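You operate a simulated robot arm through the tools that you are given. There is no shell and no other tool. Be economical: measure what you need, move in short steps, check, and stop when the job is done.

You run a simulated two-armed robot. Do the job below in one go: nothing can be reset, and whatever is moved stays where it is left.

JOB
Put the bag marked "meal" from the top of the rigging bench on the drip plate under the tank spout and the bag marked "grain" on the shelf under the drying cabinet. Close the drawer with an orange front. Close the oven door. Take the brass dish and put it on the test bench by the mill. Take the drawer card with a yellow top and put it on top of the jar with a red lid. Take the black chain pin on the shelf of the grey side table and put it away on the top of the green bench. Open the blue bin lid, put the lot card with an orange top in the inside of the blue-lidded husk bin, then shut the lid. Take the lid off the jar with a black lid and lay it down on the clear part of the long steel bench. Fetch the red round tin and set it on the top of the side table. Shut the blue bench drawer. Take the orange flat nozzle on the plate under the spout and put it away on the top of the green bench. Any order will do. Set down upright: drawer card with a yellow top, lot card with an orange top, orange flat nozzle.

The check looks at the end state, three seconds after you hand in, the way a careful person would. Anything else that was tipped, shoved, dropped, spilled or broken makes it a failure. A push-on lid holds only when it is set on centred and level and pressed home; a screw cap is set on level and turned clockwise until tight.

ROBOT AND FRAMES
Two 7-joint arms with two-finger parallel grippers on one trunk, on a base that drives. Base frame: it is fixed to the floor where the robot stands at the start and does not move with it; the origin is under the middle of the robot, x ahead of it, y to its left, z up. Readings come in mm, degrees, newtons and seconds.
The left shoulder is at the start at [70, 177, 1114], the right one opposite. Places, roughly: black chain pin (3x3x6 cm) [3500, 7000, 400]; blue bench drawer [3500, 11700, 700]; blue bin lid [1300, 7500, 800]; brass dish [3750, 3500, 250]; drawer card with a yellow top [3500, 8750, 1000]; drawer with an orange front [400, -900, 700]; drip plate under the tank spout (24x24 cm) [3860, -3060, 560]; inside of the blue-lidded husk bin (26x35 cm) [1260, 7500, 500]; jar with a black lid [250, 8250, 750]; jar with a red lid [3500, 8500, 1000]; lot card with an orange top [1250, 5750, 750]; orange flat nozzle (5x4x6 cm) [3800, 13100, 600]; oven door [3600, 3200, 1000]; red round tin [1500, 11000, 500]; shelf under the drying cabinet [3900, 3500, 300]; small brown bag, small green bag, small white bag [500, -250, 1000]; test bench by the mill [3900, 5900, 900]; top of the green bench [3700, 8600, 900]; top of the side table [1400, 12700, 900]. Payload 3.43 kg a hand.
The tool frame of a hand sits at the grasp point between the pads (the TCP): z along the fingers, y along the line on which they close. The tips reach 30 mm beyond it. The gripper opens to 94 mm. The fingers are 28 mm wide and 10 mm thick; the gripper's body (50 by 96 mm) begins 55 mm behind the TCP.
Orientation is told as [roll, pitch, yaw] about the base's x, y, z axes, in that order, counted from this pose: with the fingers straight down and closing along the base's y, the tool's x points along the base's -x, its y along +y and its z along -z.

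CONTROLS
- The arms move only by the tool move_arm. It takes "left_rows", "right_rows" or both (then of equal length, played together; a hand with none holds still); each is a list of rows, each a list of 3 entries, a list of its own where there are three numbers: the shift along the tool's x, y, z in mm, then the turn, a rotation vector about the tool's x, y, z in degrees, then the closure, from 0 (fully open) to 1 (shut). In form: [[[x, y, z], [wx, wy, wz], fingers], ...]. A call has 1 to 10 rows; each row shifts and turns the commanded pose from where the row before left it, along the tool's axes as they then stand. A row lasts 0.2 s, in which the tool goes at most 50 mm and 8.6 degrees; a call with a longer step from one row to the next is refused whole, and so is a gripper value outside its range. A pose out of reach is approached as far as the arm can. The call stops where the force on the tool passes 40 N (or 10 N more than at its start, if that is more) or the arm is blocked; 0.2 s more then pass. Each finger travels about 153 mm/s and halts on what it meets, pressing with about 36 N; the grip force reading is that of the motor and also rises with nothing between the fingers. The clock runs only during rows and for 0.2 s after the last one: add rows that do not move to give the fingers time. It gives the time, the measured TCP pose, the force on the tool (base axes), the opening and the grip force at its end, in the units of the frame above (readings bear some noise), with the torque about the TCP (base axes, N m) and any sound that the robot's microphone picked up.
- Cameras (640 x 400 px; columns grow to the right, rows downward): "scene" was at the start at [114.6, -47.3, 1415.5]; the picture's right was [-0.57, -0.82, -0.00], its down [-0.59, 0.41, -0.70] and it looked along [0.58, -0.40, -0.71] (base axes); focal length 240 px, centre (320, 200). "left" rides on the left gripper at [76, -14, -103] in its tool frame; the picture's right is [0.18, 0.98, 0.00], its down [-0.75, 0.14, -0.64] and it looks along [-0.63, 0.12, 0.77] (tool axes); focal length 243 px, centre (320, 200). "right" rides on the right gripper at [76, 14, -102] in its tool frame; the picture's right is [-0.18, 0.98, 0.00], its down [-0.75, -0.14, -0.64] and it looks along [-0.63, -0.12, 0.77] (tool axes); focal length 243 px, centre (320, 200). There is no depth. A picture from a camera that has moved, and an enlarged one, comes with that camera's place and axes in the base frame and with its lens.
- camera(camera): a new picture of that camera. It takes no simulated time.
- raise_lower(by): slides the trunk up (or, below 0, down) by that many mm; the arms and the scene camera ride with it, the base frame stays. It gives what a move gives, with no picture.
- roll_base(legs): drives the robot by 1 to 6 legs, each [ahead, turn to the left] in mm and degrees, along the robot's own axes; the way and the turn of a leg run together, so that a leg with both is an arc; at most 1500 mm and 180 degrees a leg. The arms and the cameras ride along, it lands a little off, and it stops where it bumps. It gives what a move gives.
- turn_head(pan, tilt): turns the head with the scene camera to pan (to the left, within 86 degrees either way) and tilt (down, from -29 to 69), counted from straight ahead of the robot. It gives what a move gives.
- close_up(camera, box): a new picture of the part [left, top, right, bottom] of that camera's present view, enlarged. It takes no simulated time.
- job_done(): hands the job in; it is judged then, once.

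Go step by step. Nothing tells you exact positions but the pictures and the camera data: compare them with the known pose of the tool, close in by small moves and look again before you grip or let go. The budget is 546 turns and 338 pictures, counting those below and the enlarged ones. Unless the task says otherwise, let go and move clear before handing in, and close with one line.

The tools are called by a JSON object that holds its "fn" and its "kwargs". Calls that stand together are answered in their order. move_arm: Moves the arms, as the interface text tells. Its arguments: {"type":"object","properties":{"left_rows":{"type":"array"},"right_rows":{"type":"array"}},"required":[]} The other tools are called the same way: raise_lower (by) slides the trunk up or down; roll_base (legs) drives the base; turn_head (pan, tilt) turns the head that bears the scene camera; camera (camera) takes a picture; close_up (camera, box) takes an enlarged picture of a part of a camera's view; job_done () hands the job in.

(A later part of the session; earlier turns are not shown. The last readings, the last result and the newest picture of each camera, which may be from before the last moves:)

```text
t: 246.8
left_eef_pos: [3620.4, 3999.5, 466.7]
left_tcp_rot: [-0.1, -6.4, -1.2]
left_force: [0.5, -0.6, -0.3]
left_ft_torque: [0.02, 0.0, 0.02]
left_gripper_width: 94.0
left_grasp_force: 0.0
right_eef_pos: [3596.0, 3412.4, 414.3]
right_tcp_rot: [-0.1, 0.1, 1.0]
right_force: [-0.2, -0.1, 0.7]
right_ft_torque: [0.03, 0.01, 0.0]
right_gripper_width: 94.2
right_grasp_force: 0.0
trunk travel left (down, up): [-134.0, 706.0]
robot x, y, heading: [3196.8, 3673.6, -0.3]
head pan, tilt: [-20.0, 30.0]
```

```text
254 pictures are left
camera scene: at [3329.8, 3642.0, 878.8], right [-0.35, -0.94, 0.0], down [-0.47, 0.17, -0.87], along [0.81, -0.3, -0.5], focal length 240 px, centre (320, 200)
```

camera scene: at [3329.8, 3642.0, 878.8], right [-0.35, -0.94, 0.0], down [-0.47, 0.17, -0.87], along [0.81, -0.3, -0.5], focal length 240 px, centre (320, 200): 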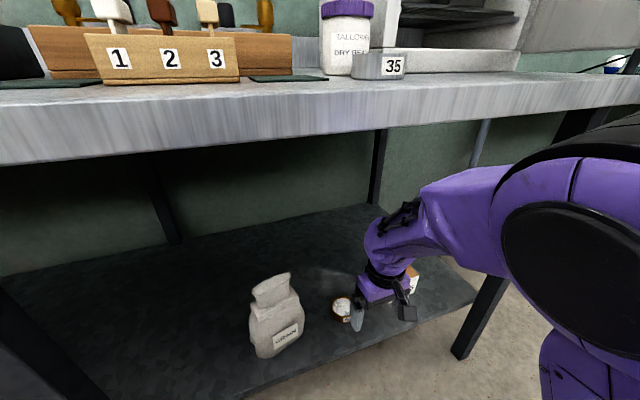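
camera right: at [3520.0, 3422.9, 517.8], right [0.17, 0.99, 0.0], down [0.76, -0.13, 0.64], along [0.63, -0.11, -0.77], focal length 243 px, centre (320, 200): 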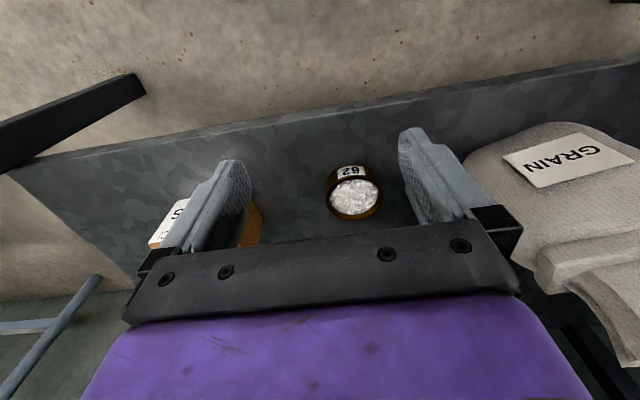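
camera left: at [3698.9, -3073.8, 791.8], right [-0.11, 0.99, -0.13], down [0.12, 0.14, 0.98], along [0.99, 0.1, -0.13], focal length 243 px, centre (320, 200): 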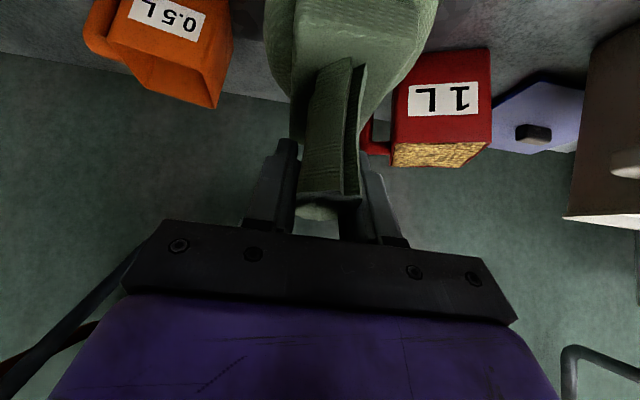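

The dish's rim centre is at about [3696, 3432]. I move over it and partway down.

{"fn": "move_arm", "kwargs": {"right_rows": [[[-34, 7, 0], [0, 0, 0.5], 0], [[-33, 7, 0], [0, 0, 0.5], 0], [[-33, 6, 0], [0, 0, 0], 0], [[0, 0, 30], [0, 0, 0], 0], [[0, 0, 25], [0, 0, 0], 0], [[0, 0, 0], [0, 0, 0], 0]]}}

{"fn": "camera", "kwargs": {"camera": "right"}}

```text
t: 248.2
left_eef_pos: [3620.5, 3999.2, 465.4]
left_tcp_rot: [-0.2, -6.4, -1.2]
left_force: [0.0, -1.1, -0.1]
left_ft_torque: [0.0, 0.01, -0.01]
left_gripper_width: 94.1
left_grasp_force: 0.1
right_eef_pos: [3695.1, 3433.8, 360.9]
right_tcp_rot: [0.0, 0.1, 0.1]
right_force: [-0.5, 1.2, 0.0]
right_ft_torque: [0.0, 0.01, 0.03]
right_gripper_width: 93.7
right_grasp_force: 0.1
trunk travel left (down, up): [-134.0, 706.0]
robot x, y, heading: [3197.2, 3672.5, -0.3]
head pan, tilt: [-20.0, 30.0]
```

```text
253 pictures are left
camera right: at [3619.1, 3446.8, 463.2], right [0.18, 0.98, 0.0], down [0.75, -0.14, 0.64], along [0.63, -0.12, -0.77], focal length 243 px, centre (320, 200)
```

right: 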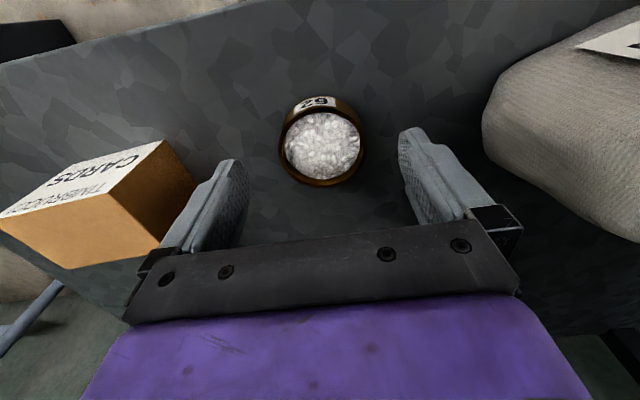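

Well centred. I go down to z 303 and close gently on the dish.

{"fn": "move_arm", "kwargs": {"right_rows": [[[-6, 0, 30], [0, 0, 0], 0], [[0, 0, 20], [0, 0, 0], 0], [[0, 0, 8], [0, 0, 0], 0], [[0, 0, 0], [0, 0, 0], 0], [[0, 0, 0], [0, 0, 0], 0.3], [[0, 0, 0], [0, 0, 0], 0.5], [[0, 0, 0], [0, 0, 0], 0.5], [[0, 0, 0], [0, 0, 0], 0.5]]}}

{"fn": "camera", "kwargs": {"camera": "right"}}

```text
t: 250.0
left_eef_pos: [3620.7, 3999.2, 466.2]
left_tcp_rot: [-0.1, -6.3, -1.2]
left_force: [0.1, -0.5, -0.1]
left_ft_torque: [-0.03, 0.01, -0.02]
left_gripper_width: 94.0
left_grasp_force: 0.0
right_eef_pos: [3700.5, 3433.3, 303.1]
right_tcp_rot: [0.0, 0.1, 0.0]
right_force: [-0.4, 0.8, 0.4]
right_ft_torque: [0.02, 0.02, 0.02]
right_gripper_width: 67.1
right_grasp_force: 35.9
trunk travel left (down, up): [-134.0, 706.0]
robot x, y, heading: [3196.2, 3674.0, -0.6]
head pan, tilt: [-20.0, 30.0]
```

```text
252 pictures are left
camera right: at [3625.5, 3445.8, 406.1], right [0.18, 0.98, 0.0], down [0.75, -0.14, 0.64], along [0.63, -0.12, -0.77], focal length 243 px, centre (320, 200)
```

right: 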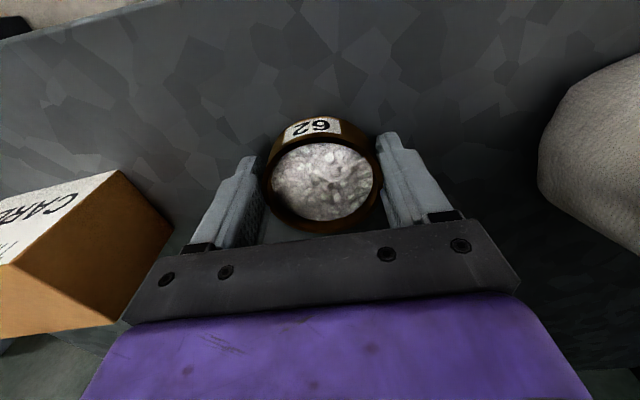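

Gripped at 67 mm. I lift slowly and pull out level.

{"fn": "move_arm", "kwargs": {"right_rows": [[[0, 0, 0], [0, 0, 0], 0.7], [[0, 0, -8], [0, 0, 0], 0.7], [[0, 0, -15], [0, 0, 0], 0.7], [[0, 0, -20], [0, 0, 0], 0.7], [[0, 0, -20], [0, 0, 0], 0.7], [[0, 0, -20], [0, 0, 0], 0.7], [[0, 0, -10], [0, 0, 0], 0.7], [[0, 0, 0], [0, 0, 0], 0.7]]}}

{"fn": "roll_base", "kwargs": {"legs": [[-200, 0], [-300, 0]]}}

{"fn": "camera", "kwargs": {"camera": "scene"}}

{"fn": "camera", "kwargs": {"camera": "right"}}

```text
t: 251.8
left_eef_pos: [3620.4, 4000.0, 465.7]
left_tcp_rot: [-0.1, -6.4, -1.2]
left_force: [0.1, 0.2, -0.2]
left_ft_torque: [-0.02, -0.02, -0.02]
left_gripper_width: 94.1
left_grasp_force: 0.1
right_eef_pos: [3702.8, 3432.0, 394.4]
right_tcp_rot: [0.0, 0.0, -0.1]
right_force: [1.0, 0.5, 0.3]
right_ft_torque: [-0.01, 0.02, -0.01]
right_gripper_width: 67.1
right_grasp_force: 35.4
trunk travel left (down, up): [-134.0, 706.0]
robot x, y, heading: [3199.9, 3673.7, -0.5]
head pan, tilt: [-20.0, 30.0]
```

```text
t: 255.1
left_eef_pos: [3113.4, 4003.2, 467.1]
left_tcp_rot: [-0.1, -6.4, -1.3]
left_force: [0.2, 0.0, 0.1]
left_ft_torque: [0.02, -0.02, 0.0]
left_gripper_width: 94.1
left_grasp_force: 0.0
right_eef_pos: [3196.7, 3437.1, 393.6]
right_tcp_rot: [0.0, -0.1, 0.0]
right_force: [0.7, 0.5, -1.5]
right_ft_torque: [-0.04, -0.03, 0.03]
right_gripper_width: 67.3
right_grasp_force: 35.8
trunk travel left (down, up): [-134.0, 706.0]
robot x, y, heading: [2691.1, 3679.6, -0.5]
head pan, tilt: [-20.0, 30.0]
```

```text
251 pictures are left
camera scene: at [2823.4, 3646.0, 878.8], right [-0.35, -0.94, 0.0], down [-0.47, 0.17, -0.87], along [0.81, -0.3, -0.5], focal length 240 px, centre (320, 200)
```

scene: 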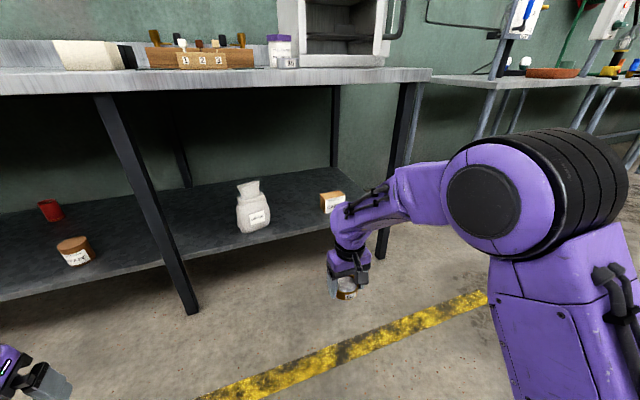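

```text
250 pictures are left
camera right: at [3119.9, 3449.7, 496.3], right [0.18, 0.98, 0.0], down [0.75, -0.14, 0.64], along [0.63, -0.12, -0.77], focal length 243 px, centre (320, 200)
```

right: 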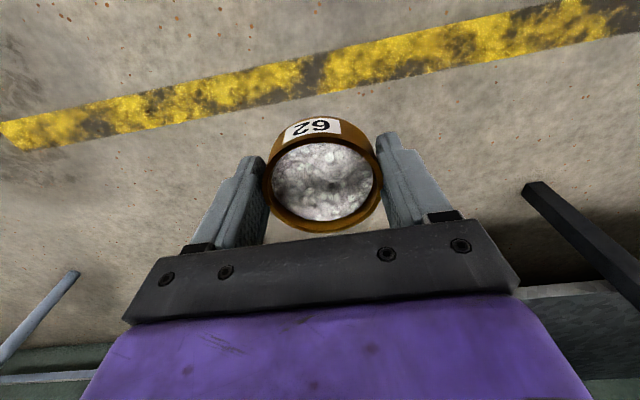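

The dish is held level. I raise the trunk and carry it north to the test bench near y = 5900.

{"fn": "raise_lower", "kwargs": {"by": 400}}

{"fn": "raise_lower", "kwargs": {"by": 300}}

{"fn": "roll_base", "kwargs": {"legs": [[0, 90], [1500, 0], [500, 0], [0, -90]]}}

{"fn": "turn_head", "kwargs": {"pan": -5, "tilt": 25}}

{"fn": "camera", "kwargs": {"camera": "scene"}}

```text
t: 258.9
left_eef_pos: [3114.5, 4003.7, 865.1]
left_tcp_rot: [-0.2, -6.4, -1.2]
left_force: [0.2, -0.5, 0.8]
left_ft_torque: [0.04, 0.0, 0.04]
left_gripper_width: 94.0
left_grasp_force: 0.0
right_eef_pos: [3196.2, 3436.7, 793.8]
right_tcp_rot: [0.1, 0.0, 0.0]
right_force: [-0.8, 0.3, -1.6]
right_ft_torque: [-0.03, 0.01, 0.0]
right_gripper_width: 67.2
right_grasp_force: 36.0
trunk travel left (down, up): [-534.0, 306.0]
robot x, y, heading: [2689.7, 3677.1, -0.0]
head pan, tilt: [-20.0, 30.0]
```

```text
t: 261.9
left_eef_pos: [3113.9, 4003.4, 1165.4]
left_tcp_rot: [0.0, -6.4, -1.2]
left_force: [0.0, -0.4, 0.2]
left_ft_torque: [-0.01, -0.02, -0.03]
left_gripper_width: 94.3
left_grasp_force: 0.1
right_eef_pos: [3197.1, 3436.5, 1092.0]
right_tcp_rot: [0.0, 0.0, 0.1]
right_force: [-0.1, 0.5, -0.9]
right_ft_torque: [0.0, -0.03, 0.01]
right_gripper_width: 67.2
right_grasp_force: 36.5
trunk travel left (down, up): [-834.0, 6.0]
robot x, y, heading: [2688.8, 3681.6, -0.4]
head pan, tilt: [-20.0, 30.0]
```

```text
t: 279.5
left_eef_pos: [3070.4, 6002.6, 1166.2]
left_tcp_rot: [-0.1, -6.5, 1.0]
left_force: [0.1, -0.8, -0.3]
left_ft_torque: [0.02, -0.02, -0.04]
left_gripper_width: 93.8
left_grasp_force: 0.0
right_eef_pos: [3175.4, 5438.9, 1094.8]
right_tcp_rot: [0.0, -0.1, 2.1]
right_force: [0.6, -1.3, -0.4]
right_ft_torque: [0.02, 0.01, 0.0]
right_gripper_width: 67.4
right_grasp_force: 35.7
trunk travel left (down, up): [-834.0, 6.0]
robot x, y, heading: [2662.2, 5664.8, 1.4]
head pan, tilt: [-20.0, 30.0]
```

```text
t: 280.3
left_eef_pos: [3071.6, 6002.2, 1166.1]
left_tcp_rot: [-0.1, -6.3, 0.9]
left_force: [-0.5, -1.3, -0.4]
left_ft_torque: [-0.01, -0.02, -0.01]
left_gripper_width: 93.9
left_grasp_force: 0.0
right_eef_pos: [3174.5, 5439.5, 1092.3]
right_tcp_rot: [0.0, 0.0, 2.1]
right_force: [0.8, -0.8, -0.5]
right_ft_torque: [-0.05, 0.0, -0.03]
right_gripper_width: 67.2
right_grasp_force: 36.1
trunk travel left (down, up): [-834.0, 6.0]
robot x, y, heading: [2661.8, 5663.4, 1.9]
head pan, tilt: [-5.0, 25.0]
```

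```text
249 pictures are left
camera scene: at [2800.5, 5657.8, 1586.7], right [-0.06, -1.0, 0.0], down [-0.42, 0.02, -0.91], along [0.9, -0.05, -0.42], focal length 240 px, centre (320, 200)
```

scene: 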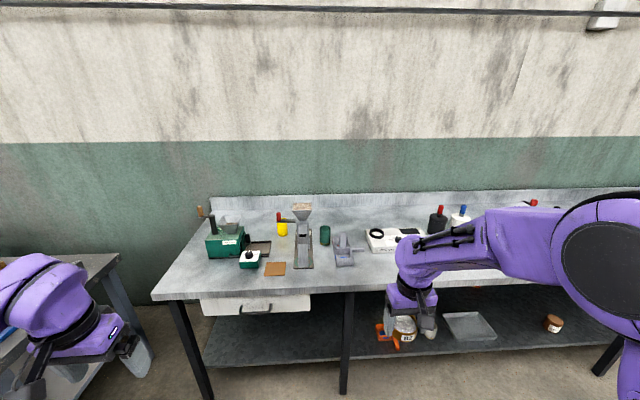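

The mill stands at the left end of the bench. I zoom in to find free space by it.

{"fn": "close_up", "kwargs": {"camera": "scene", "box": [150, 190, 380, 310]}}

```text
2.78 times, centred on (265, 250) of scene
camera zoom: at [2800.5, 5657.8, 1586.7], right [-0.06, -1.0, 0.0], down [-0.42, 0.02, -0.91], along [0.9, -0.05, -0.42], focal length 668 px, centre (473, 61)
```

zoom: 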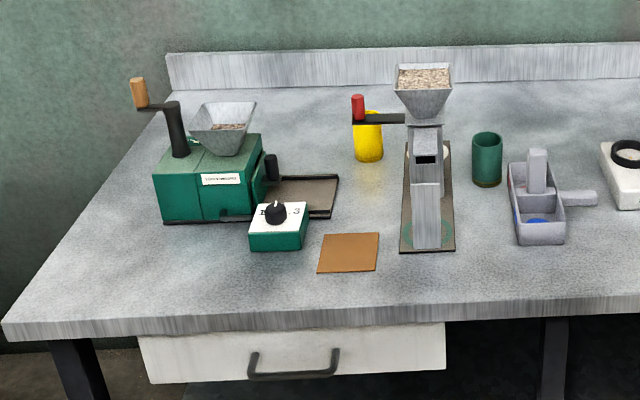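

Free space lies just in front of the mill at about [3645, 6050]. I move over sideways first, then approach straight.

{"fn": "roll_base", "kwargs": {"legs": [[0, 88], [620, 0], [0, -90]]}}

{"fn": "turn_head", "kwargs": {"pan": -10, "tilt": 30}}

{"fn": "camera", "kwargs": {"camera": "scene"}}

```text
t: 291.3
left_eef_pos: [3090.6, 6609.4, 1165.0]
left_tcp_rot: [-0.1, -6.3, -0.9]
left_force: [0.1, -0.3, 0.6]
left_ft_torque: [0.01, -0.02, 0.01]
left_gripper_width: 93.6
left_grasp_force: 0.0
right_eef_pos: [3174.5, 6042.8, 1094.6]
right_tcp_rot: [-0.1, 0.0, 0.2]
right_force: [0.9, 0.0, -0.9]
right_ft_torque: [0.0, -0.02, -0.01]
right_gripper_width: 67.1
right_grasp_force: 36.3
trunk travel left (down, up): [-834.0, 6.0]
robot x, y, heading: [2667.3, 6280.0, -0.1]
head pan, tilt: [-5.0, 25.0]
```

```text
t: 291.9
left_eef_pos: [3090.6, 6608.2, 1165.2]
left_tcp_rot: [0.1, -6.5, -0.9]
left_force: [-0.2, 0.3, -0.2]
left_ft_torque: [0.0, 0.01, 0.01]
left_gripper_width: 94.0
left_grasp_force: 0.0
right_eef_pos: [3175.3, 6041.6, 1094.1]
right_tcp_rot: [0.0, 0.1, 0.2]
right_force: [-0.6, 0.5, -1.5]
right_ft_torque: [0.05, 0.0, -0.02]
right_gripper_width: 67.5
right_grasp_force: 35.6
trunk travel left (down, up): [-834.0, 6.0]
robot x, y, heading: [2668.1, 6283.0, 0.0]
head pan, tilt: [-10.0, 30.0]
```

```text
247 pictures are left
camera scene: at [2805.6, 6265.0, 1578.8], right [-0.18, -0.98, 0.0], down [-0.49, 0.09, -0.87], along [0.85, -0.15, -0.5], focal length 240 px, centre (320, 200)
```

scene: 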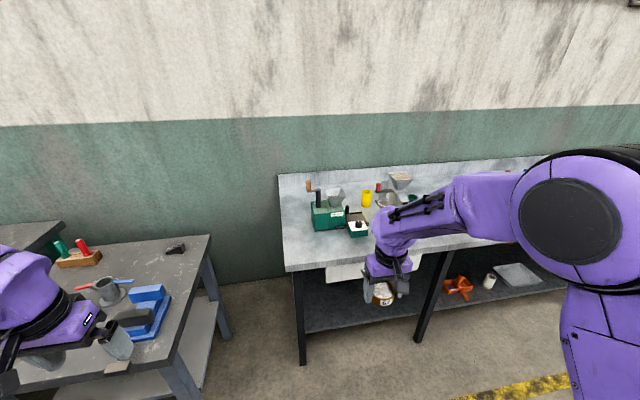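

Clear. I advance so that the dish comes over the front of the mill bench.

{"fn": "roll_base", "kwargs": {"legs": [[465, 0]]}}

{"fn": "turn_head", "kwargs": {"pan": -30, "tilt": 45}}

{"fn": "camera", "kwargs": {"camera": "scene"}}

{"fn": "camera", "kwargs": {"camera": "right"}}

```text
t: 294.7
left_eef_pos: [3556.4, 6611.7, 1165.7]
left_tcp_rot: [0.0, -6.4, -0.6]
left_force: [-0.6, -0.1, -0.2]
left_ft_torque: [0.01, -0.01, 0.0]
left_gripper_width: 93.9
left_grasp_force: 0.1
right_eef_pos: [3645.2, 6046.1, 1093.7]
right_tcp_rot: [0.0, -0.2, 0.6]
right_force: [-0.5, -0.2, -1.1]
right_ft_torque: [-0.03, 0.0, -0.02]
right_gripper_width: 67.1
right_grasp_force: 35.9
trunk travel left (down, up): [-834.0, 6.0]
robot x, y, heading: [3138.2, 6282.9, 0.1]
head pan, tilt: [-10.0, 30.0]
```

```text
t: 295.6
left_eef_pos: [3558.1, 6611.8, 1165.4]
left_tcp_rot: [0.0, -6.4, -0.5]
left_force: [1.4, -0.3, -0.1]
left_ft_torque: [-0.01, -0.02, -0.02]
left_gripper_width: 94.1
left_grasp_force: 0.1
right_eef_pos: [3645.8, 6046.7, 1094.0]
right_tcp_rot: [-0.1, 0.0, 0.6]
right_force: [0.1, -0.4, -0.8]
right_ft_torque: [-0.05, 0.05, 0.0]
right_gripper_width: 67.2
right_grasp_force: 35.9
trunk travel left (down, up): [-834.0, 6.0]
robot x, y, heading: [3137.1, 6279.3, 0.4]
head pan, tilt: [-30.0, 45.0]
```

```text
246 pictures are left
camera scene: at [3256.8, 6241.7, 1556.2], right [-0.5, -0.87, 0.0], down [-0.61, 0.35, -0.71], along [0.61, -0.35, -0.71], focal length 240 px, centre (320, 200)
```

scene: 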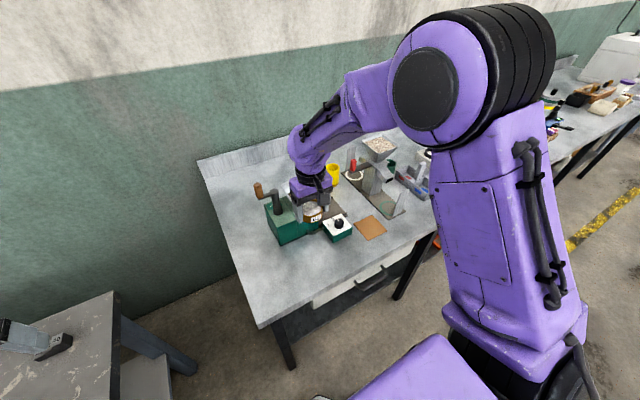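

```text
245 pictures are left
camera right: at [3569.7, 6058.3, 1196.1], right [0.17, 0.98, 0.0], down [0.76, -0.13, 0.64], along [0.63, -0.11, -0.77], focal length 243 px, centre (320, 200)
```

right: 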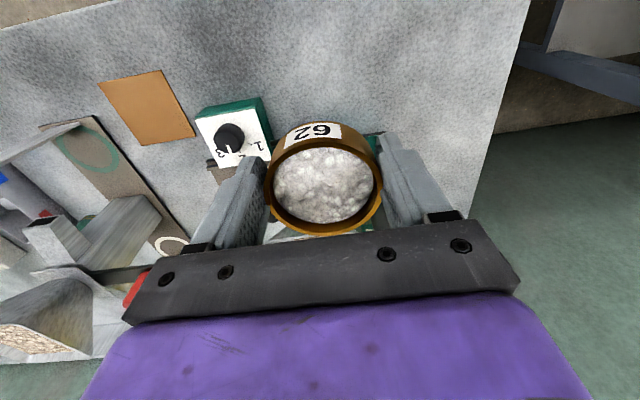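

The mill's front is at x about 3725. I shift back 20 mm and lower the dish to the bench.

{"fn": "move_arm", "kwargs": {"right_rows": [[[20, 12, 0], [0, 0, 0], 0.7], [[0, 0, 35], [0, 0, 0], 0.7], [[0, 0, 40], [0, 0, 0], 0.7], [[0, 0, 40], [0, 0, 0], 0.7], [[0, 0, 35], [0, 0, 0], 0.7], [[0, 0, 15], [0, 0, 0], 0.7], [[0, 0, 0], [0, 0, 0], 0.7]]}}

{"fn": "camera", "kwargs": {"camera": "scene"}}

{"fn": "camera", "kwargs": {"camera": "right"}}

```text
t: 297.1
left_eef_pos: [3556.2, 6612.8, 1166.5]
left_tcp_rot: [-0.1, -6.5, -0.6]
left_force: [-0.2, 0.2, 0.8]
left_ft_torque: [0.01, -0.01, 0.01]
left_gripper_width: 94.0
left_grasp_force: 0.0
right_eef_pos: [3624.3, 6057.1, 929.4]
right_tcp_rot: [-0.1, -0.1, 0.6]
right_force: [0.1, -0.1, -1.6]
right_ft_torque: [-0.03, 0.03, 0.01]
right_gripper_width: 67.1
right_grasp_force: 36.3
trunk travel left (down, up): [-834.0, 6.0]
robot x, y, heading: [3136.5, 6282.2, 0.3]
head pan, tilt: [-30.0, 45.0]
```

```text
244 pictures are left
camera scene: at [3255.5, 6241.9, 1556.3], right [-0.5, -0.87, 0.0], down [-0.61, 0.35, -0.71], along [0.61, -0.35, -0.71], focal length 240 px, centre (320, 200)
```

scene: 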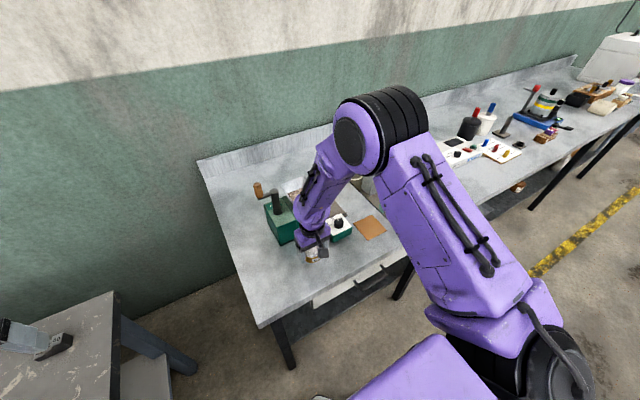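

```text
243 pictures are left
camera right: at [3547.9, 6069.4, 1031.5], right [0.17, 0.98, 0.0], down [0.75, -0.13, 0.64], along [0.63, -0.11, -0.77], focal length 243 px, centre (320, 200)
```

right: 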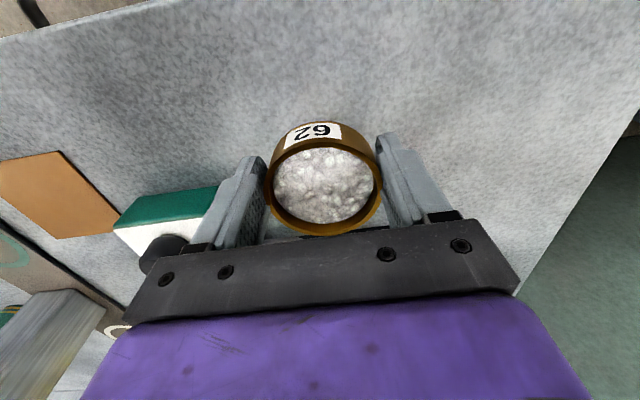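

Clear on all sides. I lower in small steps until contact.

{"fn": "move_arm", "kwargs": {"right_rows": [[[0, 0, 10], [0, 0, 0], 0.7], [[0, 0, 6], [0, 0, 0], 0.7], [[0, 0, 4], [0, 0, 0], 0.7], [[0, 0, 3], [0, 0, 0], 0.7], [[0, 0, 3], [0, 0, 0], 0.7], [[0, 0, 3], [0, 0, 0], 0.7]]}}

```text
t: 298.6
left_eef_pos: [3557.4, 6611.7, 1166.2]
left_tcp_rot: [-0.1, -6.4, -0.7]
left_force: [-0.2, -0.1, -0.3]
left_ft_torque: [-0.03, 0.02, -0.02]
left_gripper_width: 94.0
left_grasp_force: 0.1
right_eef_pos: [3625.9, 6057.2, 899.4]
right_tcp_rot: [0.0, 0.0, 0.5]
right_force: [-0.7, 0.1, -0.6]
right_ft_torque: [-0.02, 0.03, 0.0]
right_gripper_width: 67.3
right_grasp_force: 36.1
trunk travel left (down, up): [-834.0, 6.0]
robot x, y, heading: [3139.9, 6280.5, 0.2]
head pan, tilt: [-30.0, 45.0]
```

{"fn": "move_arm", "kwargs": {"right_rows": [[[0, 0, 3], [0, 0, 0], 0.7], [[0, 0, 3], [0, 0, 0], 0.7], [[0, 0, 3], [0, 0, 0], 0.7], [[0, 0, 2], [0, 0, 0], 0.7], [[0, 0, 2], [0, 0, 0], 0.7]]}}

{"fn": "camera", "kwargs": {"camera": "right"}}

```text
t: 299.8
left_eef_pos: [3554.6, 6613.4, 1166.6]
left_tcp_rot: [-0.1, -6.7, -0.6]
left_force: [-0.5, 0.1, -0.3]
left_ft_torque: [0.05, 0.02, -0.01]
left_gripper_width: 93.8
left_grasp_force: 0.1
right_eef_pos: [3625.5, 6058.2, 892.5]
right_tcp_rot: [-0.2, -0.7, 0.5]
right_force: [-8.3, 1.3, 25.3]
right_ft_torque: [0.27, 0.44, 0.12]
right_gripper_width: 67.3
right_grasp_force: 35.9
trunk travel left (down, up): [-834.0, 6.0]
robot x, y, heading: [3140.7, 6284.7, 0.3]
head pan, tilt: [-30.0, 45.0]
stopped in row 5 (right hand): the force on the tool passed its limit (the readings are from after the stop); the commanded pose is now the measured one
```

```text
242 pictures are left
camera right: at [3547.8, 6070.0, 994.2], right [0.17, 0.98, 0.0], down [0.75, -0.13, 0.65], along [0.64, -0.11, -0.76], focal length 243 px, centre (320, 200)
```

right: 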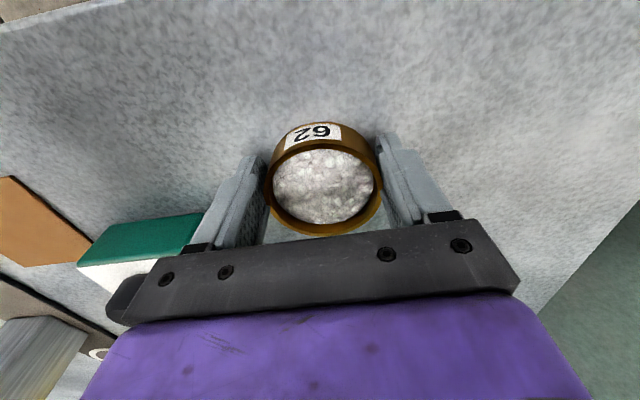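

Contact. I ease off, open and lift away.

{"fn": "move_arm", "kwargs": {"right_rows": [[[0, 0, -2], [0, 0, 0], 0.7], [[0, 0, 0], [0, 0, 0], 0.2], [[0, 0, 0], [0, 0, 0], 0.05], [[0, 0, 0], [0, 0, 0], 0.05], [[0, 0, -20], [0, 0, 0], 0.05], [[0, 0, -40], [0, 0, 0], 0.05], [[0, 0, -40], [0, 0, 0], 0.05], [[0, 0, -40], [0, 0, 0], 0.05], [[0, 0, -40], [0, 0, 0], 0.05]]}}

{"fn": "camera", "kwargs": {"camera": "right"}}

```text
t: 301.8
left_eef_pos: [3556.5, 6613.0, 1166.8]
left_tcp_rot: [-0.1, -6.5, -0.6]
left_force: [0.3, 0.3, 0.2]
left_ft_torque: [-0.01, -0.02, -0.02]
left_gripper_width: 93.8
left_grasp_force: 0.2
right_eef_pos: [3629.0, 6057.2, 1073.1]
right_tcp_rot: [-0.1, -0.5, 0.5]
right_force: [0.7, -0.4, 0.3]
right_ft_torque: [-0.02, -0.01, 0.0]
right_gripper_width: 89.3
right_grasp_force: 0.0
trunk travel left (down, up): [-834.0, 6.0]
robot x, y, heading: [3136.9, 6280.5, 0.4]
head pan, tilt: [-30.0, 45.0]
```

```text
241 pictures are left
camera right: at [3551.9, 6069.3, 1174.2], right [0.17, 0.98, 0.0], down [0.75, -0.13, 0.65], along [0.64, -0.11, -0.76], focal length 243 px, centre (320, 200)
```

right: 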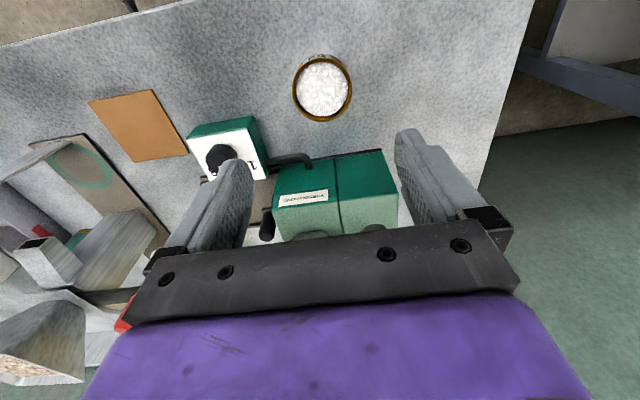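

The dish is in place by the mill. Both hands are empty, so I go back to shut the oven door.

{"fn": "roll_base", "kwargs": {"legs": [[-470, 0], [0, -90], [1500, 0], [1300, 0], [0, 89.5]]}}

{"fn": "turn_head", "kwargs": {"pan": -15, "tilt": 25}}

{"fn": "camera", "kwargs": {"camera": "scene"}}

```text
t: 325.4
left_eef_pos: [3107.2, 3799.5, 1166.8]
left_tcp_rot: [-0.1, -6.5, 0.5]
left_force: [0.2, 0.4, 1.1]
left_ft_torque: [0.02, -0.02, 0.01]
left_gripper_width: 93.9
left_grasp_force: 0.1
right_eef_pos: [3191.2, 3245.8, 1070.5]
right_tcp_rot: [-0.1, -0.4, 1.6]
right_force: [-0.8, 0.5, 0.3]
right_ft_torque: [-0.01, 0.01, -0.01]
right_gripper_width: 89.3
right_grasp_force: 0.0
trunk travel left (down, up): [-834.0, 6.0]
robot x, y, heading: [2694.7, 3463.6, 1.2]
head pan, tilt: [-30.0, 45.0]
```

```text
t: 326.2
left_eef_pos: [3106.1, 3801.4, 1166.0]
left_tcp_rot: [-0.1, -6.5, 0.6]
left_force: [-0.1, 0.7, 0.3]
left_ft_torque: [0.0, -0.02, 0.01]
left_gripper_width: 93.8
left_grasp_force: 0.1
right_eef_pos: [3191.4, 3246.9, 1071.5]
right_tcp_rot: [-0.1, -0.4, 1.6]
right_force: [0.3, 0.4, 0.3]
right_ft_torque: [0.0, -0.02, 0.0]
right_gripper_width: 89.2
right_grasp_force: 0.1
trunk travel left (down, up): [-834.0, 6.0]
robot x, y, heading: [2691.4, 3463.0, 1.5]
head pan, tilt: [-15.0, 25.0]
```

```text
240 pictures are left
camera scene: at [2831.0, 3441.8, 1586.7], right [-0.24, -0.97, 0.0], down [-0.41, 0.1, -0.91], along [0.88, -0.21, -0.42], focal length 240 px, centre (320, 200)
```

scene: 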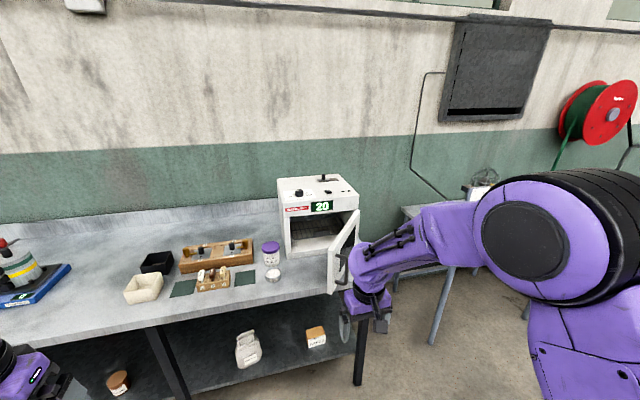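

Door's free edge is at about [3485, 3240], hinge at [3715, 3055]. I bring the closed right hand in front of the door's outer face at y about 3165.

{"fn": "move_arm", "kwargs": {"right_rows": [[[0, -30, 12], [0, 0, 0], 1], [[0, -30, 12], [0, 0, 0], 1], [[0, -30, 12], [0, 0, 0], 1], [[0, 0, 0], [0, 0, 0], 1]]}}

{"fn": "roll_base", "kwargs": {"legs": [[270, -1.3]]}}

{"fn": "camera", "kwargs": {"camera": "scene"}}

{"fn": "camera", "kwargs": {"camera": "right"}}

```text
t: 327.2
left_eef_pos: [3107.4, 3800.6, 1165.0]
left_tcp_rot: [0.0, -6.5, 0.5]
left_force: [0.0, 0.4, 1.0]
left_ft_torque: [0.01, -0.01, -0.02]
left_gripper_width: 94.0
left_grasp_force: 0.1
right_eef_pos: [3193.9, 3155.9, 1035.6]
right_tcp_rot: [0.0, -0.4, 1.6]
right_force: [0.0, 0.4, 0.0]
right_ft_torque: [0.02, -0.03, 0.02]
right_gripper_width: 0.0
right_grasp_force: 33.0
trunk travel left (down, up): [-834.0, 6.0]
robot x, y, heading: [2695.0, 3464.0, 1.3]
head pan, tilt: [-15.0, 25.0]
```

```text
t: 329.2
left_eef_pos: [3383.2, 3792.0, 1167.5]
left_tcp_rot: [0.0, -6.5, -1.0]
left_force: [0.8, -0.4, 0.2]
left_ft_torque: [0.01, -0.01, -0.02]
left_gripper_width: 94.4
left_grasp_force: 0.0
right_eef_pos: [3452.7, 3144.7, 1034.9]
right_tcp_rot: [-0.2, -0.4, 0.1]
right_force: [-0.8, 0.5, 0.0]
right_ft_torque: [-0.01, -0.02, -0.03]
right_gripper_width: 0.0
right_grasp_force: 33.2
trunk travel left (down, up): [-834.0, 6.0]
robot x, y, heading: [2962.8, 3460.9, -0.1]
head pan, tilt: [-15.0, 25.0]
```

```text
239 pictures are left
camera scene: at [3097.7, 3440.7, 1587.0], right [-0.26, -0.97, 0.0], down [-0.41, 0.11, -0.91], along [0.88, -0.24, -0.42], focal length 240 px, centre (320, 200)
```

scene: 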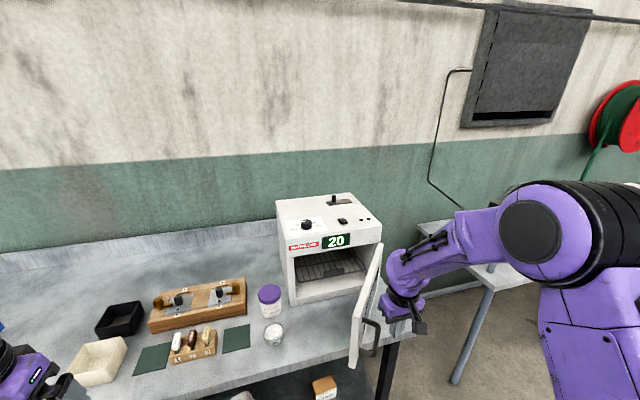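

```text
238 pictures are left
camera right: at [3375.6, 3157.3, 1137.9], right [0.18, 0.98, 0.0], down [0.75, -0.14, 0.65], along [0.64, -0.12, -0.76], focal length 243 px, centre (320, 200)
```

right: 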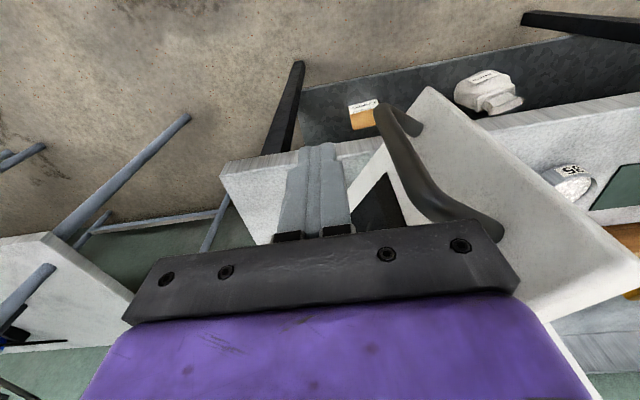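

The hand faces the door's outer side beside the handle. I push it shut.

{"fn": "move_arm", "kwargs": {"right_rows": [[[-22, 0, 0], [0, 0, 0], 1], [[-22, 0, 0], [0, 0, 0], 1], [[-22, 0, 0], [0, 0, 0], 1], [[-22, 0, 0], [0, 0, 0], 1], [[-22, 0, 0], [0, 0, 0], 1], [[-22, 0, 0], [0, 0, 0], 1]]}}

{"fn": "camera", "kwargs": {"camera": "scene"}}

```text
t: 330.6
left_eef_pos: [3385.1, 3792.5, 1165.1]
left_tcp_rot: [0.0, -6.5, -1.0]
left_force: [0.4, 0.2, 0.3]
left_ft_torque: [-0.02, 0.03, 0.03]
left_gripper_width: 93.8
left_grasp_force: 0.0
right_eef_pos: [3587.3, 3145.1, 1035.9]
right_tcp_rot: [-0.1, -0.4, 0.1]
right_force: [0.4, -0.3, 0.7]
right_ft_torque: [-0.01, 0.01, 0.0]
right_gripper_width: 0.0
right_grasp_force: 33.0
trunk travel left (down, up): [-834.0, 6.0]
robot x, y, heading: [2964.7, 3462.5, -0.1]
head pan, tilt: [-15.0, 25.0]
```

```text
237 pictures are left
camera scene: at [3101.2, 3440.5, 1586.7], right [-0.26, -0.97, 0.0], down [-0.41, 0.11, -0.91], along [0.87, -0.24, -0.42], focal length 240 px, centre (320, 200)
```

scene: 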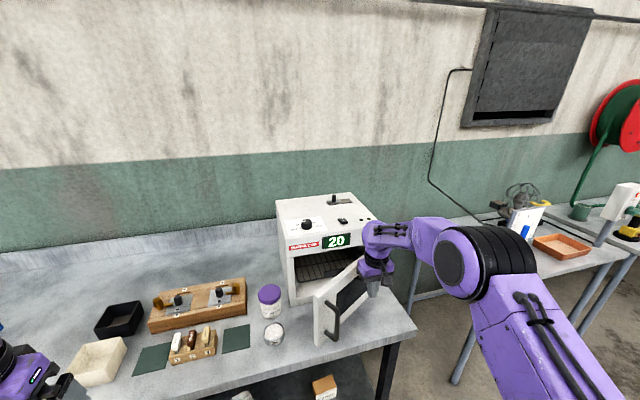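

The door swings. I continue, drifting towards the handle side for better leverage.

{"fn": "move_arm", "kwargs": {"right_rows": [[[-20, 6, 0], [0, 0, 0], 1], [[-20, 6, 0], [0, 0, 0], 1], [[-20, 6, 0], [0, 0, 0], 1], [[-15, 6, 0], [0, 0, 0], 1], [[-15, 6, 0], [0, 0, 0], 1], [[-15, 0, 0], [0, 0, 0], 1]]}}

{"fn": "camera", "kwargs": {"camera": "scene"}}

```text
t: 332.0
left_eef_pos: [3385.5, 3793.0, 1166.7]
left_tcp_rot: [-0.1, -6.5, -1.0]
left_force: [0.0, -0.6, 0.7]
left_ft_torque: [0.01, 0.03, -0.01]
left_gripper_width: 93.9
left_grasp_force: 0.1
right_eef_pos: [3657.3, 3166.7, 1038.1]
right_tcp_rot: [-0.1, -0.5, 0.2]
right_force: [0.1, 0.0, -0.8]
right_ft_torque: [0.01, -0.01, -0.01]
right_gripper_width: 0.2
right_grasp_force: 33.4
right hand out of reach, approached as far as the arm can: row 4, 5, 6
trunk travel left (down, up): [-834.0, 6.0]
robot x, y, heading: [2964.9, 3464.7, -0.2]
head pan, tilt: [-15.0, 25.0]
```

```text
236 pictures are left
camera scene: at [3100.0, 3440.6, 1586.8], right [-0.26, -0.97, 0.0], down [-0.41, 0.11, -0.91], along [0.87, -0.24, -0.42], focal length 240 px, centre (320, 200)
```

scene: 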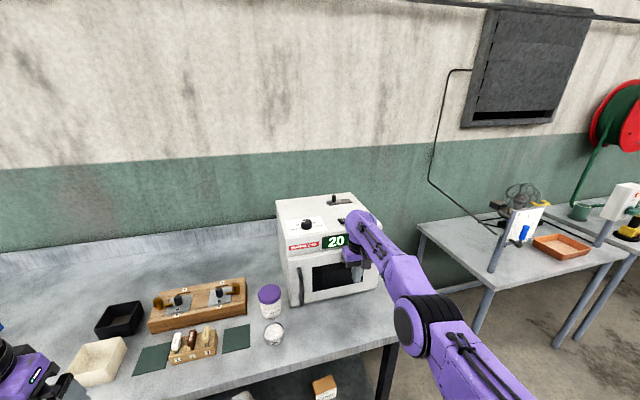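

Nearly shut, but the arm is at full stretch; I drive the base forward a little to finish.

{"fn": "roll_base", "kwargs": {"legs": [[60, 0]]}}

{"fn": "close_up", "kwargs": {"camera": "scene", "box": [250, 170, 410, 320]}}

```text
t: 332.9
left_eef_pos: [3421.4, 3792.3, 1168.8]
left_tcp_rot: [-0.2, -6.8, -1.1]
left_force: [0.0, 0.4, 0.2]
left_ft_torque: [0.02, 0.01, -0.01]
left_gripper_width: 94.0
left_grasp_force: 0.2
right_eef_pos: [3688.7, 3164.9, 1042.5]
right_tcp_rot: [-0.4, 0.2, 0.5]
right_force: [-24.4, -3.0, 5.1]
right_ft_torque: [0.13, -2.58, -0.53]
right_gripper_width: 0.1
right_grasp_force: 33.5
trunk travel left (down, up): [-834.0, 6.0]
robot x, y, heading: [3006.7, 3463.1, -0.8]
head pan, tilt: [-15.0, 25.0]
stopped in leg 1: the force on the tool passed its limit (the readings are from after the stop); the commanded pose is now the measured one
```

```text
2.67 times, centred on (330, 245) of scene
camera zoom: at [3132.5, 3441.5, 1587.6], right [-0.27, -0.96, 0.0], down [-0.4, 0.11, -0.91], along [0.88, -0.24, -0.42], focal length 640 px, centre (293, 80)
```

zoom: 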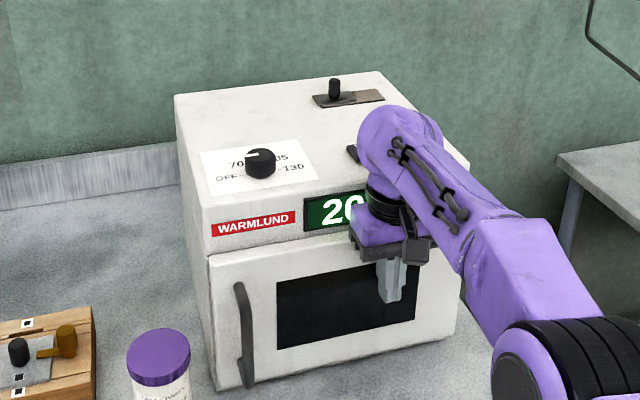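

The gripper body met the fascia first, so the door may be slightly ajar. I back off, tilt the fingers forward and push again nearer the handle.

{"fn": "move_arm", "kwargs": {"right_rows": [[[45, 0, 0], [0, 0, 0], 1], [[0, 35, 20], [0, 0, 0], 1], [[0, 35, 15], [0, 0, 0], 1], [[0, 0, 0], [0, -8.5, 0], 1], [[0, 0, 0], [0, -8.5, 0], 1], [[0, 0, 0], [0, -8.5, 0], 1], [[0, 0, 0], [0, 0, 0], 1]]}}

{"fn": "close_up", "kwargs": {"camera": "scene", "box": [250, 170, 410, 320]}}

```text
t: 333.2
left_eef_pos: [3423.4, 3790.4, 1168.5]
left_tcp_rot: [-0.2, -6.7, -1.1]
left_force: [0.6, -0.1, 0.2]
left_ft_torque: [-0.01, 0.0, -0.02]
left_gripper_width: 94.1
left_grasp_force: 0.1
right_eef_pos: [3691.1, 3165.4, 1046.1]
right_tcp_rot: [-0.5, -1.1, 0.8]
right_force: [-19.7, -0.3, 3.0]
right_ft_torque: [0.02, -1.38, -0.34]
right_gripper_width: 0.0
right_grasp_force: 32.9
trunk travel left (down, up): [-834.0, 6.0]
robot x, y, heading: [3004.0, 3465.2, -0.8]
head pan, tilt: [-15.0, 25.0]
stopped in row 1 (right hand): the force on the tool passed its limit (the readings are from after the stop); the commanded pose is now the measured one
```

```text
2.67 times, centred on (330, 245) of scene
camera zoom: at [3133.6, 3439.7, 1587.5], right [-0.27, -0.96, 0.0], down [-0.4, 0.11, -0.91], along [0.87, -0.25, -0.42], focal length 640 px, centre (293, 80)
```

zoom: 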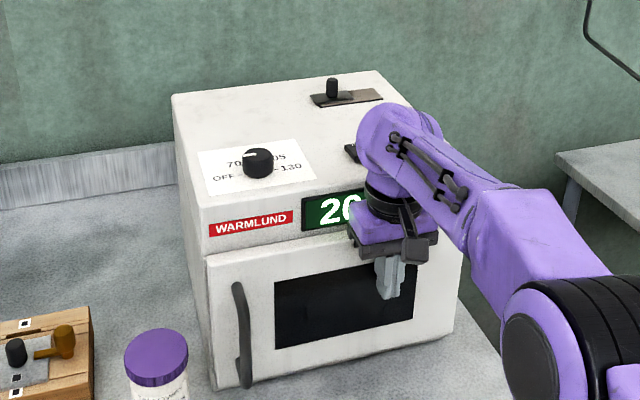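

The retreat row stopped on the residual force; I back the base off instead.

{"fn": "roll_base", "kwargs": {"legs": [[-50, 0]]}}

{"fn": "move_arm", "kwargs": {"right_rows": [[[0, 35, 15], [0, 0, 0], 1], [[0, 35, 15], [0, 0, 0], 1], [[0, 0, 0], [0, -8.5, 0], 1], [[0, 0, 0], [0, -8.5, 0], 1], [[0, 0, 0], [0, -8.5, 0], 1], [[0, 0, 0], [0, 0, 0], 1]]}}

{"fn": "close_up", "kwargs": {"camera": "scene", "box": [250, 170, 410, 320]}}

```text
t: 334.1
left_eef_pos: [3387.4, 3790.1, 1162.8]
left_tcp_rot: [-0.1, -6.1, -1.2]
left_force: [1.0, -0.5, -1.0]
left_ft_torque: [0.03, 0.09, 0.03]
left_gripper_width: 94.2
left_grasp_force: 0.0
right_eef_pos: [3652.5, 3165.4, 1038.7]
right_tcp_rot: [-0.5, -0.7, 0.5]
right_force: [0.8, 0.2, 0.2]
right_ft_torque: [-0.02, 0.06, -0.01]
right_gripper_width: 0.0
right_grasp_force: 32.8
trunk travel left (down, up): [-834.0, 6.0]
robot x, y, heading: [2957.4, 3466.2, -0.5]
head pan, tilt: [-15.0, 25.0]
```

```text
t: 335.5
left_eef_pos: [3377.9, 3789.5, 1166.0]
left_tcp_rot: [-0.1, -6.5, -1.3]
left_force: [0.2, 0.4, -0.8]
left_ft_torque: [0.03, -0.04, -0.01]
left_gripper_width: 93.6
left_grasp_force: 0.0
right_eef_pos: [3647.6, 3234.9, 1013.6]
right_tcp_rot: [-0.7, -26.6, 0.9]
right_force: [0.3, -0.7, 0.1]
right_ft_torque: [0.01, 0.0, 0.01]
right_gripper_width: 0.0
right_grasp_force: 33.3
trunk travel left (down, up): [-834.0, 6.0]
robot x, y, heading: [2953.6, 3465.2, -0.8]
head pan, tilt: [-15.0, 25.0]
```

```text
2.67 times, centred on (330, 245) of scene
camera zoom: at [3090.9, 3439.4, 1586.9], right [-0.27, -0.96, 0.0], down [-0.41, 0.11, -0.91], along [0.87, -0.24, -0.42], focal length 640 px, centre (293, 80)
```

zoom: 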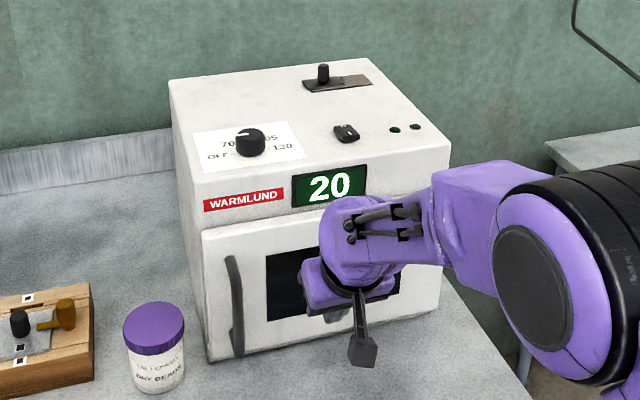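

Now I push with the tips leading.

{"fn": "move_arm", "kwargs": {"right_rows": [[[-13.5, 0, 6.5], [0, 0, 0], 1], [[-13.5, 0, 6.5], [0, 0, 0], 1], [[-9, 0, 4.3], [0, 0, 0], 1], [[-9, 0, 4.3], [0, 0, 0], 1], [[-9, 0, 4.3], [0, 0, 0], 1], [[-9, 0, 4.3], [0, 0, 0], 1]]}}

{"fn": "close_up", "kwargs": {"camera": "scene", "box": [250, 170, 410, 320]}}

```text
t: 336.6
left_eef_pos: [3373.4, 3791.1, 1168.4]
left_tcp_rot: [0.0, -6.8, -1.3]
left_force: [-0.9, 0.5, -0.6]
left_ft_torque: [-0.01, 0.03, 0.02]
left_gripper_width: 94.0
left_grasp_force: 0.0
right_eef_pos: [3688.7, 3233.8, 1012.0]
right_tcp_rot: [-0.9, -25.5, 1.0]
right_force: [-25.0, 0.1, 8.9]
right_ft_torque: [0.09, 0.3, 0.04]
right_gripper_width: 0.4
right_grasp_force: 33.1
trunk travel left (down, up): [-834.0, 6.0]
robot x, y, heading: [2955.9, 3467.0, -1.0]
head pan, tilt: [-15.0, 25.0]
stopped in row 5 (right hand): the force on the tool passed its limit (the readings are from after the stop); the commanded pose is now the measured one
```

```text
2.67 times, centred on (330, 245) of scene
camera zoom: at [3082.2, 3440.7, 1587.9], right [-0.27, -0.96, 0.0], down [-0.4, 0.11, -0.91], along [0.87, -0.25, -0.42], focal length 640 px, centre (293, 80)
```

zoom: 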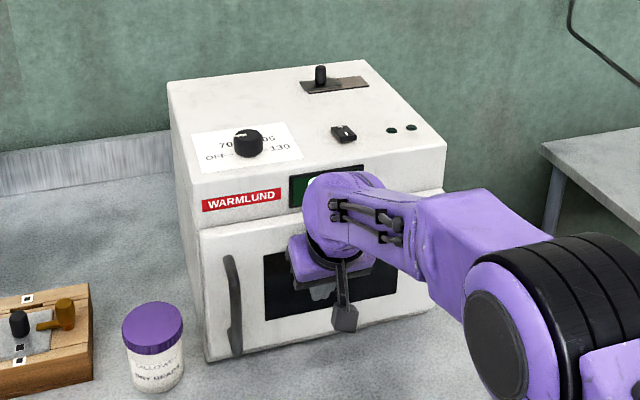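

The door is firmly shut. I back off, level the hand and drive to the lot card side (x 1250, y 5750), facing -x.

{"fn": "roll_base", "kwargs": {"legs": [[-450, 0]]}}

{"fn": "move_arm", "kwargs": {"right_rows": [[[0, 0, 0], [0, 8.5, 0], 0], [[0, 0, 0], [0, 8.5, 0], 0], [[0, 0, 0], [0, 8.5, 0], 0], [[20, 0, 0], [0, 0, 0], 0], [[40, 0, 0], [0, 0, 0], 0], [[40, 0, 0], [0, 0, 0], 0]]}}

{"fn": "close_up", "kwargs": {"camera": "scene", "box": [200, 150, 420, 330]}}

{"fn": "roll_base", "kwargs": {"legs": [[0, 90], [1500, 0], [750, 0], [0, 90]]}}

{"fn": "turn_head", "kwargs": {"pan": 0, "tilt": 20}}

{"fn": "camera", "kwargs": {"camera": "scene"}}

```text
t: 339.4
left_eef_pos: [2929.6, 3797.0, 1165.5]
left_tcp_rot: [0.0, -6.4, -1.0]
left_force: [-1.1, 0.5, 0.1]
left_ft_torque: [-0.02, 0.03, 0.04]
left_gripper_width: 93.8
left_grasp_force: 0.0
right_eef_pos: [3249.5, 3243.9, 1006.3]
right_tcp_rot: [-0.7, -25.5, 1.3]
right_force: [0.4, -0.3, 0.1]
right_ft_torque: [0.0, -0.01, 0.01]
right_gripper_width: 0.1
right_grasp_force: 32.8
trunk travel left (down, up): [-834.0, 6.0]
robot x, y, heading: [2506.7, 3470.6, -0.3]
head pan, tilt: [-15.0, 25.0]
```

```text
t: 340.8
left_eef_pos: [2928.5, 3796.6, 1166.7]
left_tcp_rot: [0.0, -6.5, -0.9]
left_force: [-0.2, 0.2, -0.1]
left_ft_torque: [-0.02, 0.02, -0.03]
left_gripper_width: 94.1
left_grasp_force: 0.0
right_eef_pos: [3195.2, 3228.1, 1012.2]
right_tcp_rot: [-0.5, 0.1, 1.0]
right_force: [-0.5, 0.3, 0.4]
right_ft_torque: [-0.01, 0.0, 0.0]
right_gripper_width: 93.9
right_grasp_force: 0.1
right hand out of reach, approached as far as the arm can: row 2, 3, 4, 5, 6
trunk travel left (down, up): [-834.0, 6.0]
robot x, y, heading: [2506.2, 3471.1, -0.3]
head pan, tilt: [-15.0, 25.0]
```

```text
2.22 times, centred on (310, 240) of scene
camera zoom: at [2642.2, 3445.0, 1586.9], right [-0.27, -0.96, 0.0], down [-0.41, 0.11, -0.91], along [0.87, -0.24, -0.42], focal length 534 px, centre (342, 111)
```

zoom: 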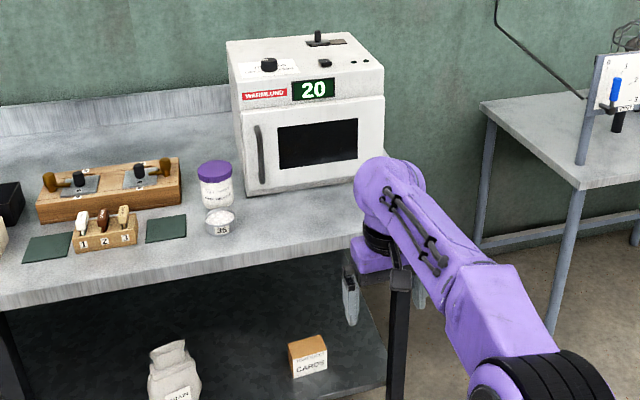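

```text
t: 359.4
left_eef_pos: [2078.3, 5395.6, 1165.3]
left_tcp_rot: [0.1, -6.4, 177.5]
left_force: [-0.8, 1.1, -0.4]
left_ft_torque: [-0.03, -0.02, 0.01]
left_gripper_width: 94.2
left_grasp_force: 0.2
right_eef_pos: [1826.6, 5971.9, 1011.3]
right_tcp_rot: [-0.7, 0.0, 179.3]
right_force: [-0.3, 0.2, 0.6]
right_ft_torque: [-0.01, 0.0, -0.01]
right_gripper_width: 93.8
right_grasp_force: 0.0
trunk travel left (down, up): [-834.0, 6.0]
robot x, y, heading: [2511.1, 5710.1, 177.9]
head pan, tilt: [-15.0, 25.0]
```

```text
t: 360.2
left_eef_pos: [2080.6, 5396.7, 1165.2]
left_tcp_rot: [0.0, -6.4, 177.6]
left_force: [-1.0, 0.0, 0.4]
left_ft_torque: [0.04, 0.03, -0.01]
left_gripper_width: 94.1
left_grasp_force: 0.0
right_eef_pos: [1827.1, 5973.0, 1012.9]
right_tcp_rot: [-0.6, 0.0, 179.3]
right_force: [-0.5, -0.8, -0.6]
right_ft_torque: [-0.06, 0.03, -0.01]
right_gripper_width: 94.1
right_grasp_force: 0.0
trunk travel left (down, up): [-834.0, 6.0]
robot x, y, heading: [2510.0, 5708.8, 178.0]
head pan, tilt: [0.0, 20.0]
```

```text
230 pictures are left
camera scene: at [2365.5, 5713.9, 1594.9], right [0.04, 1.0, 0.0], down [0.34, -0.01, -0.94], along [-0.94, 0.03, -0.34], focal length 240 px, centre (320, 200)
```

scene: 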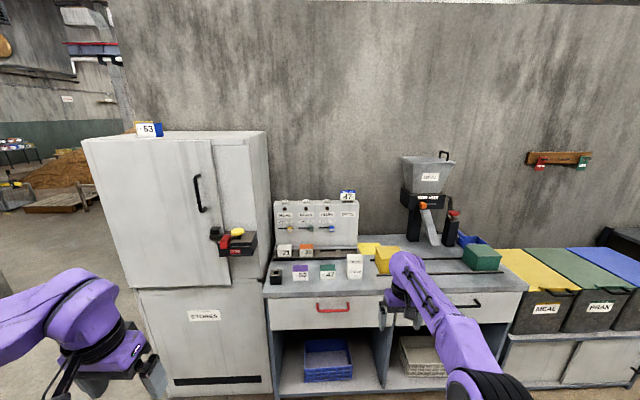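

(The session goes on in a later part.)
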